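You operate a simulated robot arm through the tools that you are given. There is no shell and no other tool. Be economical: measure what you need, move in short steps, check, and stop when the job is done.

You run a simulated robot arm. Do the job below in one go: nothing can be reset, and whatever is moved stays where it is left.

Task
Take the 15 mm tee tub from the top of the trestle table and put it on the small white board.

It is judged by the outcome, as a careful person would: the job done as asked, and still so three seconds after it is handed in. It fails if anything else is knocked over, pushed out of place, dropped, spilled or broken.

Robot
A 6-joint arm with a two-finger parallel gripper, fixed in place. Base frame: the origin is at the foot of the arm, x ahead of it, y to its left, z up; the work surface is at about z = 760. Units: mm, degrees, N and s.
With the tool pointing down near the work surface it reaches from about 240 to 640 mm from the base axis. Its first joint turns from -66.0 to 66.0 degrees. Payload 2.7 kg.
The TCP is the grasp point between the finger pads, 23 mm short of the fingertips. In the tool frame z runs along the fingers and y along their closing line. The gripper opens to 94 mm. The fingers are 38 mm wide and 10 mm thick; the gripper's body (54 by 96 mm) begins 39 mm behind the TCP.
Orientation is told as [roll, pitch, yaw] about the base's x, y, z axes, in that order, counted from this pose: with the fingers straight down and closing along the base's y, the tool's x points along the base's -x, its y along +y and its z along -z.

Tools
- The arm moves only by the tool apply_moves. Its argument "commands" is one flat list of numbers, 7 for each row, row after row: the turn, a rotation vector about the tool's x, y, z in units of 4 degrees (1.0 is 4 degrees), then the shift along the tool's x, y, z in units of 20 mm (1.0 is 20 mm), then the opening, from 0 (shut) to 1 (fully open). In form: [ax, ay, az, dx, dy, dz, jaw, ax, ay, az, dx, dy, dz, jaw, ...]. A call has 1 to 12 rows; each row shifts and turns the commanded pose from where the row before left it, along the tool's axes as they then stand. A call with a number of a shift or a turn outside -1 to 1 is refused whole. Each row takes 0.2 s and may step no farther than 50 mm and 8.6 degrees from the row before; otherwise, or with a gripper value out of range, the whole call is refused. A pose out of reach is approached as far as the arm can. The call stops where the force on the tool passes 40 N (or 10 N more than at its start, if that is more) or the arm is blocked; 0.2 s more then pass. The fingers move at their own pace (about 45 mm/s each) and stop on an object; they squeeze with about 32 N. The grip force told is the motor's: it shows also when the fingers shut on nothing. Time passes only in rows, and 0.2 s behind the last, so rows that do not move let the fingers close. The reply holds the time, the measured pose of the TCP, the force on the tool along the base axes, the opening and the grip force, in the units named above and with some noise.
- Cameras (640 x 400 px; columns grow to the right, rows downward): "scene" is fixed at [75.6, -435.1, 1397.4]; the picture's right is [0.77, -0.64, 0.00], its down [-0.41, -0.49, -0.77] and it looks along [0.49, 0.59, -0.64] (base axes); focal length 374 px, centre (320, 200). "wrist" rides on the gripper at [87, 16, -74] in the tool frame; the picture's right is [-0.18, 0.98, 0.00], its down [-0.58, -0.11, -0.81] and it looks along [-0.79, -0.15, 0.59] (tool axes); focal length 243 px, centre (320, 200). There is no depth. A picture from a camera that has moved, and an enlarged one, comes with that camera's place and axes in the base frame and with its lens.
- get_image(camera): a new picture of that camera. It takes no simulated time.
- zoom(camera, box): a new picture of the part [left, top, right, bottom] of that camera's present view, enlarged. It takes no simulated time.
- job_done(): hands the job in; it is judged then, once.

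Go step by step. Nothing tells you positions but the pictures and the camera data: compare them with the known pose of the tool, close in by small moves and look again before you grip or let go. The budget is 90 turns and 46 pictures, counting those below and the enlarged ones. Unless the task says otherwise, let go and move clear before handing in, and close with one line.

The tools are called after "Request:" as a command line: name --argument value ..., lists and objects as JSON in quotes. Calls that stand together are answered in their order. apply_moves: Moves the arm, as the interface text tells. Its arguments: {"type":"object","properties":{"commands":{"type":"array","items":{"type":"number"}}},"required":["commands"]} The other tools are called the same way: get_image (camera) takes a picture; zoom (camera, box) takes an enlarged picture of a part of a camera's view; job_done () hands the job in.

At the start:

```text
clock: 0.0
tool_pos: [434.9, 97.0, 1061.3]
tcp_rot: [0.0, 0.0, 0.0]
force: [-0.8, -0.5, -0.3]
width: 93.9
finger_force: 0.1
```

scene: 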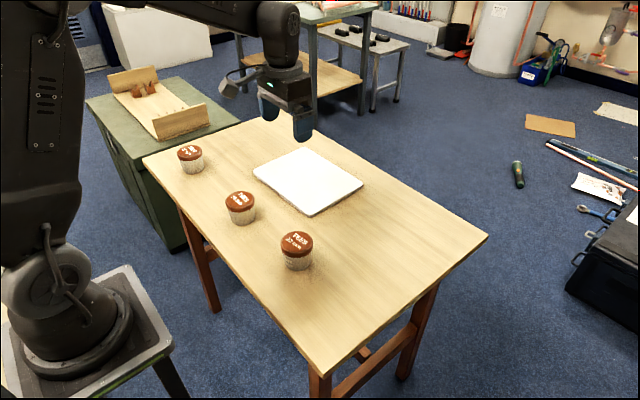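
wrist: 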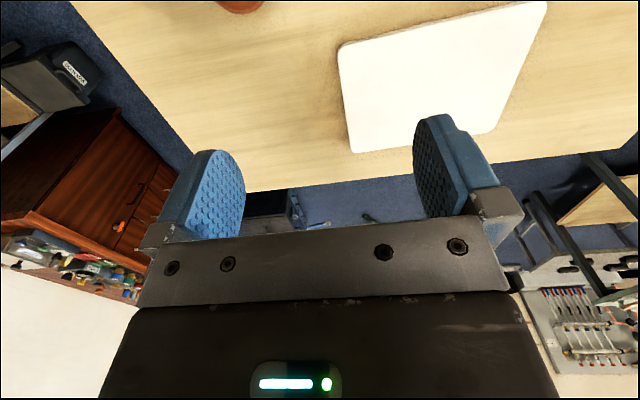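

I see three tubs with labelled lids on the table and a white board. I'll enlarge the labels to find the 15 mm tee one.

Request:
zoom --camera "scene" --box '[165, 135, 245, 185]'

Request:
zoom --camera "scene" --box '[210, 180, 290, 230]'

Request:
zoom --camera "scene" --box '[260, 225, 340, 275]'

```text
8.00 times, centred on (205, 160) of scene
camera zoom: at [75.6, -435.1, 1397.4], right [0.77, -0.64, 0.0], down [-0.41, -0.49, -0.77], along [0.49, 0.59, -0.64], focal length 2994 px, centre (1240, 520)
```

zoom: 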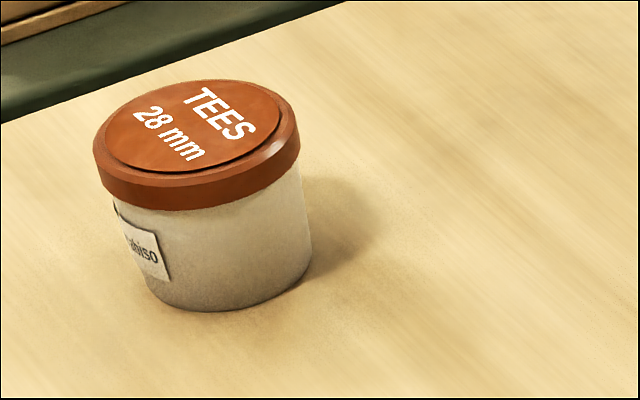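

```text
8.00 times, centred on (250, 205) of scene
camera zoom: at [75.6, -435.1, 1397.4], right [0.77, -0.64, 0.0], down [-0.41, -0.49, -0.77], along [0.49, 0.59, -0.64], focal length 2994 px, centre (880, 160)
```

zoom: 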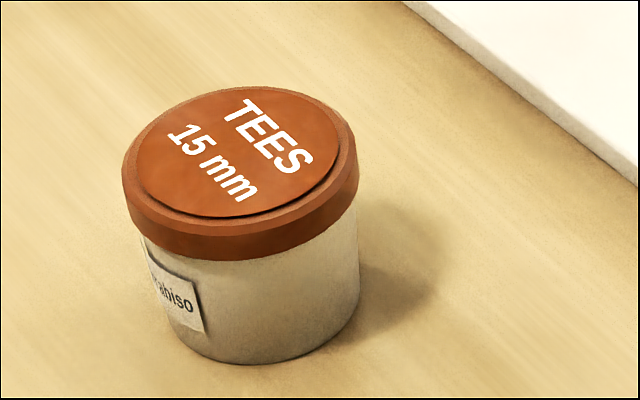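

```text
8.00 times, centred on (300, 250) of scene
camera zoom: at [75.6, -435.1, 1397.4], right [0.77, -0.64, 0.0], down [-0.41, -0.49, -0.77], along [0.49, 0.59, -0.64], focal length 2994 px, centre (480, -200)
```

zoom: 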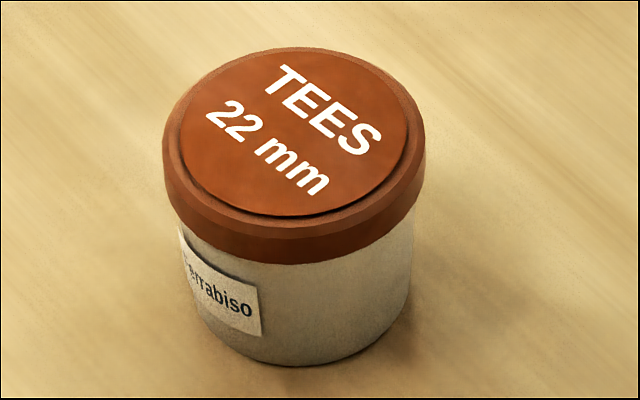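

The middle tub is the 15 mm one. I put it near (368, 222), about 63 mm tall with a lid about 72 mm wide; the board spans roughly x 495–688 and y 112–370. I'll move above the tub and look.

Request:
apply_moves --commands '[0, 0, 0, 0.479, 0.893, 1, 1, 0, 0, 0, 0.479, 0.893, 1, 1, 0, 0, 0, 0.479, 0.893, 1, 1, 0, 0, 0, 0.479, 0.893, 1, 1, 0, 0, 0, 0.479, 0.893, 1, 1, 0, 0, 0, 0.479, 0.893, 1, 1, 0, 0, 0, 0.479, 0.893, 1, 1, 0, 0, 0, 0, 0, 0, 1]'

Request:
get_image --camera "wrist"

Request:
get_image --camera "scene"

```text
clock: 1.8
tool_pos: [367.9, 223.6, 919.8]
tcp_rot: [-0.1, 0.0, 0.0]
force: [0.0, -0.5, -0.2]
width: 94.1
finger_force: 0.1
```

```text
40 pictures are left
camera wrist: at [281.6, 239.2, 994.4], right [0.18, 0.98, 0.0], down [0.58, -0.11, 0.81], along [0.79, -0.15, -0.59], focal length 243 px, centre (320, 200)
```

wrist: 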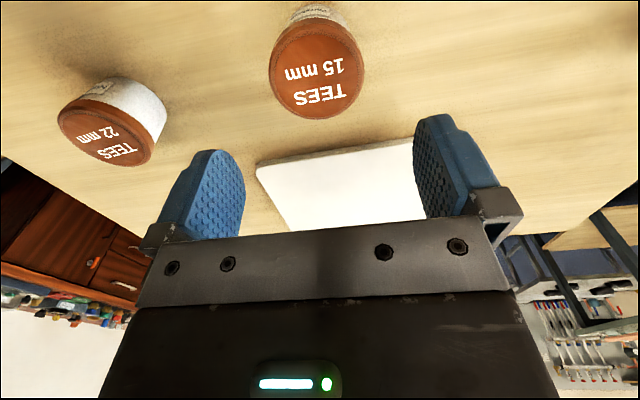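

```text
39 pictures are left
```

scene: 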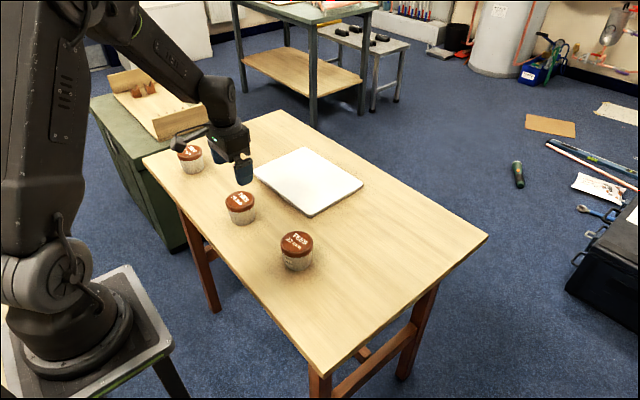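

The wrist view agrees: lid centre about (366, 221), lid top about z 820. I'll trim sideways and come down to just above the lid.

Request:
apply_moves --commands '[0, 0, 0, 0.08, -0.12, 1, 1, 0, 0, 0, 0, 0, 1, 1, 0, 0, 0, 0, 0, 1, 1, 0, 0, 0, 0, 0, 0, 1]'

Request:
get_image --camera "wrist"

Request:
zoom --camera "scene" --box '[180, 135, 308, 215]'

```text
clock: 2.8
tool_pos: [365.7, 220.7, 859.9]
tcp_rot: [0.0, 0.1, 0.0]
force: [0.4, -0.1, -0.3]
width: 93.9
finger_force: 0.1
```

```text
38 pictures are left
camera wrist: at [280.0, 236.1, 934.6], right [0.18, 0.98, 0.0], down [0.58, -0.11, 0.81], along [0.79, -0.15, -0.59], focal length 243 px, centre (320, 200)
```

wrist: 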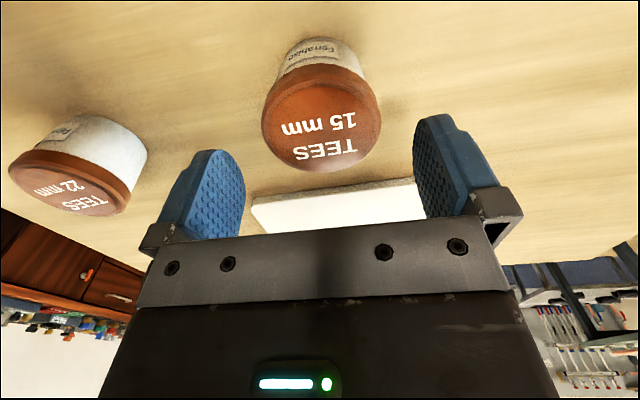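

```text
5.00 times, centred on (244, 175) of scene
camera zoom: at [75.6, -435.1, 1397.4], right [0.77, -0.64, 0.0], down [-0.41, -0.49, -0.77], along [0.49, 0.59, -0.64], focal length 1871 px, centre (700, 325)
```

zoom: 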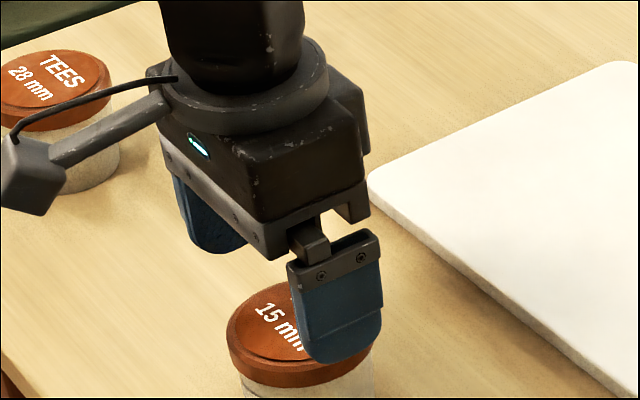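

The lid is centred between the fingers, with about 13 mm clear on each side. I'll go down to the lid's height, still open.

Request:
apply_moves --commands '[0, 0, 0, 0.08, 0, 0.7, 1, 0, 0, 0, 0, 0, 0.7, 1, 0, 0, 0, 0, 0, 0.7, 1, 0, 0, 0, 0, 0, 0.7, 1, 0, 0, 0, 0, 0, 0, 1]'

Request:
get_image --camera "wrist"

Request:
zoom --camera "scene" --box '[180, 160, 308, 240]'

```text
clock: 4.0
tool_pos: [364.6, 221.1, 804.1]
tcp_rot: [0.0, 0.0, 0.0]
force: [-0.2, -0.2, 0.4]
width: 93.9
finger_force: 0.1
```

```text
36 pictures are left
camera wrist: at [278.6, 236.5, 878.3], right [0.18, 0.98, 0.0], down [0.58, -0.11, 0.81], along [0.79, -0.15, -0.59], focal length 243 px, centre (320, 200)
```

wrist: 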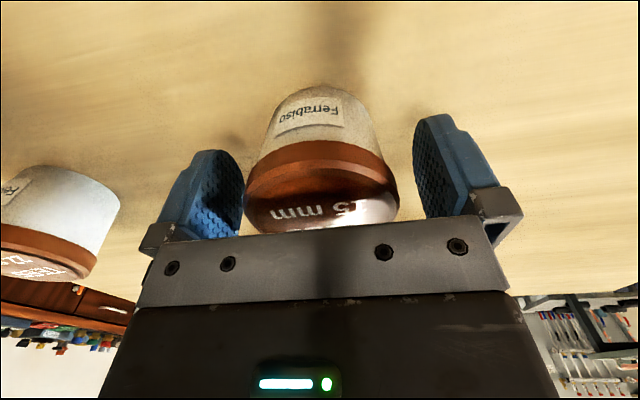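

```text
5.00 times, centred on (244, 200) of scene
camera zoom: at [75.6, -435.1, 1397.4], right [0.77, -0.64, 0.0], down [-0.41, -0.49, -0.77], along [0.49, 0.59, -0.64], focal length 1871 px, centre (700, 200)
```

zoom: 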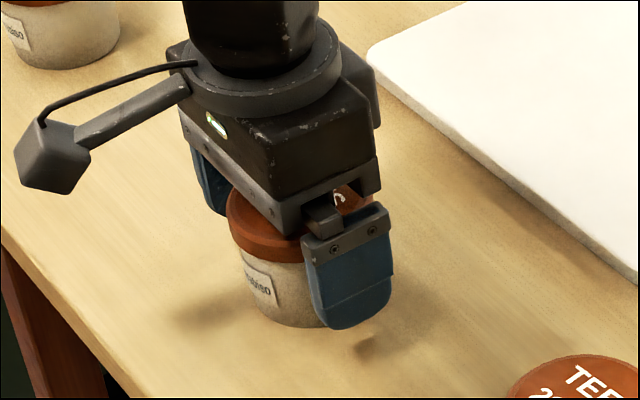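

The tub sits between the pads, centred. I'll close on it, letting the fingers settle.

Request:
apply_moves --commands '[0, 0, 0, 0, 0, 0, 0.8, 0, 0, 0, 0, 0, 0, 0.6, 0, 0, 0, 0, 0, 0, 0.4, 0, 0, 0, 0, 0, 0, 0.2, 0, 0, 0, 0, 0, 0, 0, 0, 0, 0, 0, 0, 0, 0]'

Request:
get_image --camera "wrist"

```text
clock: 5.4
tool_pos: [364.0, 220.9, 803.6]
tcp_rot: [0.0, 0.0, 0.0]
force: [0.3, -0.3, 0.5]
width: 69.5
finger_force: 31.9
```

```text
34 pictures are left
camera wrist: at [278.5, 236.4, 878.5], right [0.18, 0.98, 0.0], down [0.58, -0.11, 0.81], along [0.79, -0.15, -0.59], focal length 243 px, centre (320, 200)
```

wrist: 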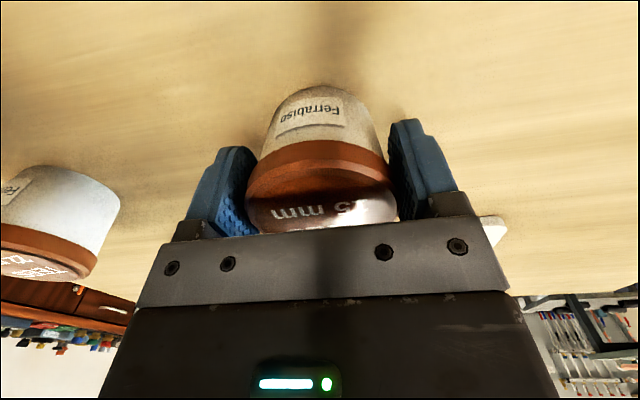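

It is gripped at 69.5 mm width. I'll lift slowly about 25 mm and check that the lid and the tub come up together.

Request:
apply_moves --commands '[0, 0, 0, 0, 0, -0.25, 0, 0, 0, 0, 0, 0, -0.5, 0, 0, 0, 0, 0, 0, -0.5, 0, 0, 0, 0, 0, 0, 0, 0]'

Request:
zoom --camera "scene" --box '[180, 150, 308, 230]'

Request:
get_image --camera "wrist"

```text
clock: 6.4
tool_pos: [364.9, 220.9, 827.2]
tcp_rot: [0.0, 0.0, 0.0]
force: [0.4, 0.4, -4.7]
width: 69.7
finger_force: 31.8
```

```text
5.00 times, centred on (244, 190) of scene
camera zoom: at [75.7, -435.1, 1397.4], right [0.77, -0.64, 0.0], down [-0.41, -0.49, -0.77], along [0.49, 0.59, -0.64], focal length 1871 px, centre (700, 250)
```

zoom: 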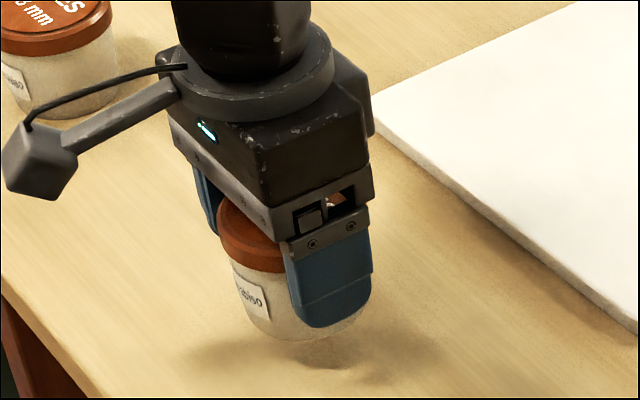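

```text
32 pictures are left
camera wrist: at [278.3, 236.3, 903.3], right [0.18, 0.98, 0.0], down [0.58, -0.11, 0.81], along [0.79, -0.15, -0.59], focal length 243 px, centre (320, 200)
```

wrist: 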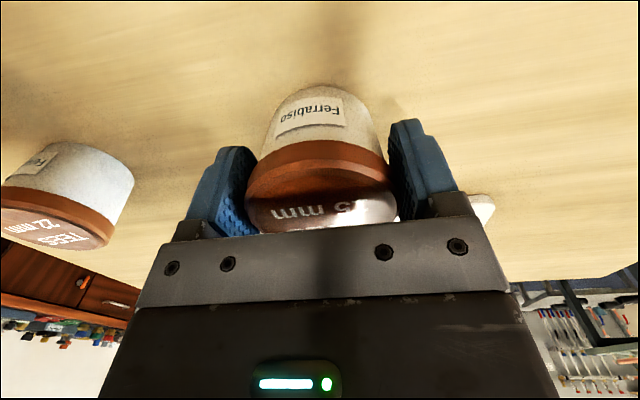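

Tub and lid come up as one, about 0.5 kg. I'll lift further, then carry it straight ahead over the board to about x = 567.

Request:
apply_moves --commands '[0, 0, 0, 0, 0, -0.7, 0, 0, 0, 0, 0, 0, -0.7, 0, 0, 0, 0, 0, 0, -0.6, 0, 0, 0, 0, 0, 0, 0, 0]'

Request:
apply_moves --commands '[0, 0, 0, -0.6, 0, 0, 0, 0, 0, 0, -0.95, 0, 0, 0, 0, 0, 0, -0.95, 0, 0, 0, 0, 0, 0, -0.95, 0, 0, 0, 0, 0, 0, -0.95, 0, 0, 0, 0, 0, 0, -0.95, 0, 0, 0, 0, 0, 0, -0.95, 0, 0, 0, 0, 0, 0, -0.95, 0, 0, 0, 0, 0, 0, -0.95, 0, 0, 0, 0, 0, 0, -0.95, 0, 0, 0, 0, 0, 0, -0.95, 0, 0, 0, 0, 0, 0, 0, 0, 0, 0]'

Request:
get_image --camera "scene"

Request:
get_image --camera "wrist"

```text
clock: 7.4
tool_pos: [363.6, 219.8, 867.8]
tcp_rot: [0.0, 0.0, 0.0]
force: [0.3, -0.6, -4.6]
width: 69.7
finger_force: 32.2
```

```text
clock: 10.0
tool_pos: [566.8, 219.3, 868.0]
tcp_rot: [0.0, 0.0, 0.0]
force: [0.7, -0.6, -4.0]
width: 69.7
finger_force: 32.1
```

```text
31 pictures are left
```

scene: 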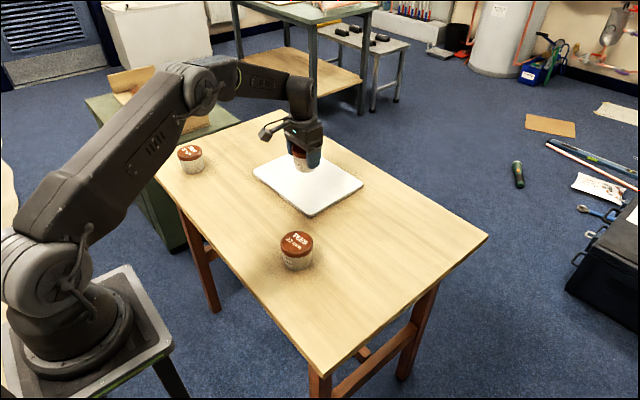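

```text
30 pictures are left
camera wrist: at [480.8, 236.1, 943.5], right [0.18, 0.98, 0.0], down [0.58, -0.11, 0.81], along [0.79, -0.15, -0.59], focal length 243 px, centre (320, 200)
```

wrist: 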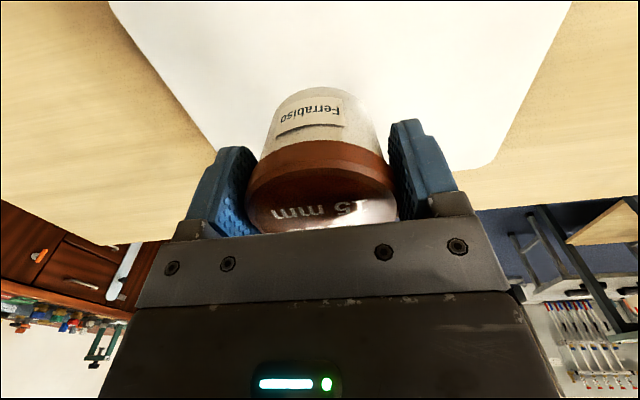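

The tub hangs well inside the board. The board top should be around z 770, so contact comes near TCP 815; I'll lower to about 828 first.

Request:
apply_moves --commands '[0, 0, 0, 0, 0, 0.5, 0, 0, 0, 0, 0, 0, 0.5, 0, 0, 0, 0, 0, 0, 0.5, 0, 0, 0, 0, 0, 0, 0.5, 0, 0, 0, 0, 0, 0, 0, 0]'

Request:
zoom --camera "scene" --box '[244, 130, 372, 210]'

```text
clock: 11.2
tool_pos: [567.1, 220.8, 830.0]
tcp_rot: [0.0, 0.0, -0.1]
force: [-0.5, -0.6, -4.1]
width: 69.5
finger_force: 32.1
```

```text
5.00 times, centred on (308, 170) of scene
camera zoom: at [75.7, -435.1, 1397.4], right [0.77, -0.64, 0.0], down [-0.41, -0.49, -0.77], along [0.49, 0.59, -0.64], focal length 1871 px, centre (380, 350)
```

zoom: 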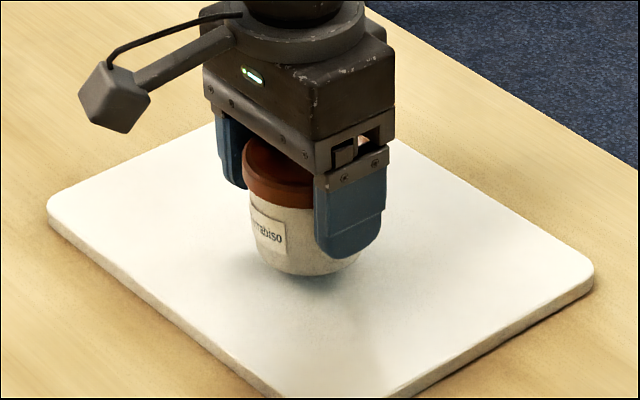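

The tub is just above the board. I'll go down in 2–3 mm steps, watching the force.

Request:
apply_moves --commands '[0, 0, 0, 0, 0, 0.15, 0, 0, 0, 0, 0, 0, 0.15, 0, 0, 0, 0, 0, 0, 0.15, 0, 0, 0, 0, 0, 0, 0, 0]'

Request:
apply_moves --commands '[0, 0, 0, 0, 0, 0.1, 0, 0, 0, 0, 0, 0, 0, 0]'

Request:
zoom --camera "scene" --box '[244, 130, 372, 210]'

```text
clock: 12.2
tool_pos: [566.5, 221.2, 819.6]
tcp_rot: [0.0, 0.0, 0.0]
force: [1.2, 0.1, -4.5]
width: 69.6
finger_force: 32.0
```

```text
clock: 12.8
tool_pos: [566.3, 219.8, 817.8]
tcp_rot: [0.1, 0.0, 0.0]
force: [0.1, -0.2, -4.5]
width: 69.6
finger_force: 31.9
```

```text
5.00 times, centred on (308, 170) of scene
camera zoom: at [75.7, -435.1, 1397.4], right [0.77, -0.64, 0.0], down [-0.41, -0.49, -0.77], along [0.49, 0.59, -0.64], focal length 1871 px, centre (380, 350)
```

zoom: 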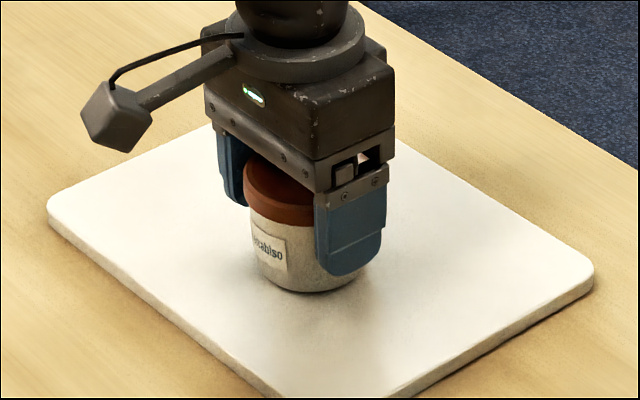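

The force is still the tub's weight, so it isn't touching yet, but it's close. I'll continue in 1–1.5 mm steps.

Request:
apply_moves --commands '[0, 0, 0, 0, 0, 0.07, 0, 0, 0, 0, 0, 0, 0, 0]'

Request:
apply_moves --commands '[0, 0, 0, 0, 0, 0.06, 0, 0, 0, 0, 0, 0, 0, 0]'

```text
clock: 13.4
tool_pos: [567.3, 220.1, 815.3]
tcp_rot: [0.1, 0.0, -0.1]
force: [0.6, 0.2, -4.8]
width: 69.6
finger_force: 31.5
```

```text
clock: 14.0
tool_pos: [566.7, 219.1, 814.4]
tcp_rot: [0.0, -0.2, 0.1]
force: [-1.1, -0.9, 2.0]
width: 69.8
finger_force: 32.1
```

The force has gone from -4.8 to +2.0 N, so the tub now rests on the board. I'll open the fingers and look.

Request:
apply_moves --commands '[0, 0, 0, 0, 0, 0, 0.78, 0, 0, 0, 0, 0, 0, 0.85, 0, 0, 0, 0, 0, 0, 0.95, 0, 0, 0, 0, 0, 0, 1, 0, 0, 0, 0, 0, 0, 1]'

Request:
get_image --camera "wrist"

```text
clock: 15.2
tool_pos: [566.7, 219.6, 815.6]
tcp_rot: [0.0, 0.0, 0.0]
force: [0.9, -0.3, 0.3]
width: 94.0
finger_force: 0.1
```

```text
27 pictures are left
camera wrist: at [480.8, 236.1, 889.9], right [0.18, 0.98, 0.0], down [0.58, -0.11, 0.81], along [0.79, -0.15, -0.59], focal length 243 px, centre (320, 200)
```

wrist: 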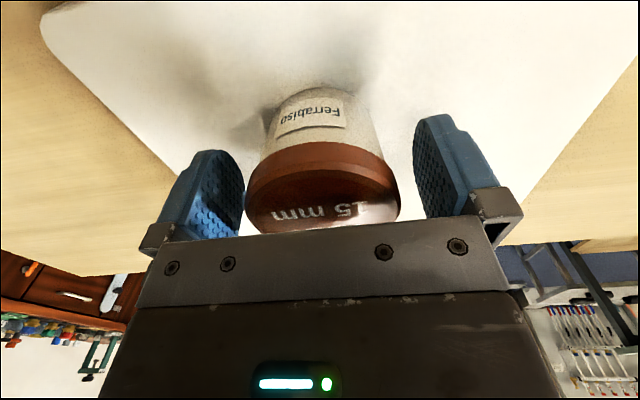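

The fingers are clear on both sides. I'll rise straight up and check.

Request:
apply_moves --commands '[0, 0, 0, 0, 0, -0.4, 1, 0, 0, 0, 0, 0, -0.8, 1, 0, 0, 0, 0, 0, -1, 1, 0, 0, 0, 0, 0, -1, 1, 0, 0, 0, 0, 0, -1, 1, 0, 0, 0, 0, 0, -1, 1, 0, 0, 0, 0, 0, -1, 1, 0, 0, 0, 0, 0, 0, 1]'

Request:
get_image --camera "scene"

```text
clock: 17.0
tool_pos: [566.0, 220.7, 940.5]
tcp_rot: [0.0, 0.0, 0.0]
force: [-0.3, 0.0, 0.5]
width: 94.0
finger_force: 0.1
```

```text
26 pictures are left
```

scene: 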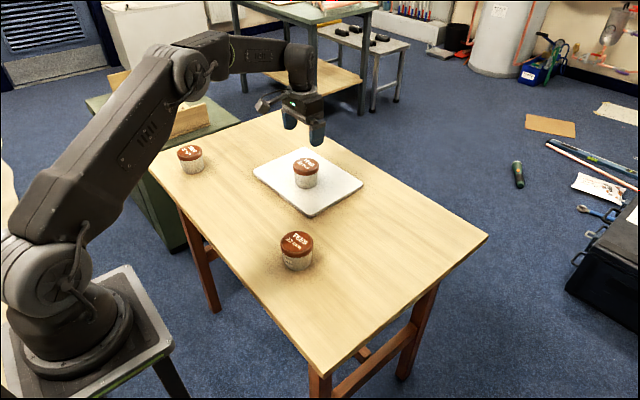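

The tub stands upright near the middle of the white board, the other two tubs have not moved, and the arm is clear. I'm handing in.

Request:
job_done

```text
The job is handed in.
```

The 15 mm tee tub is standing upright on the small white board with its lid on, nothing else was moved, and the job is handed in.
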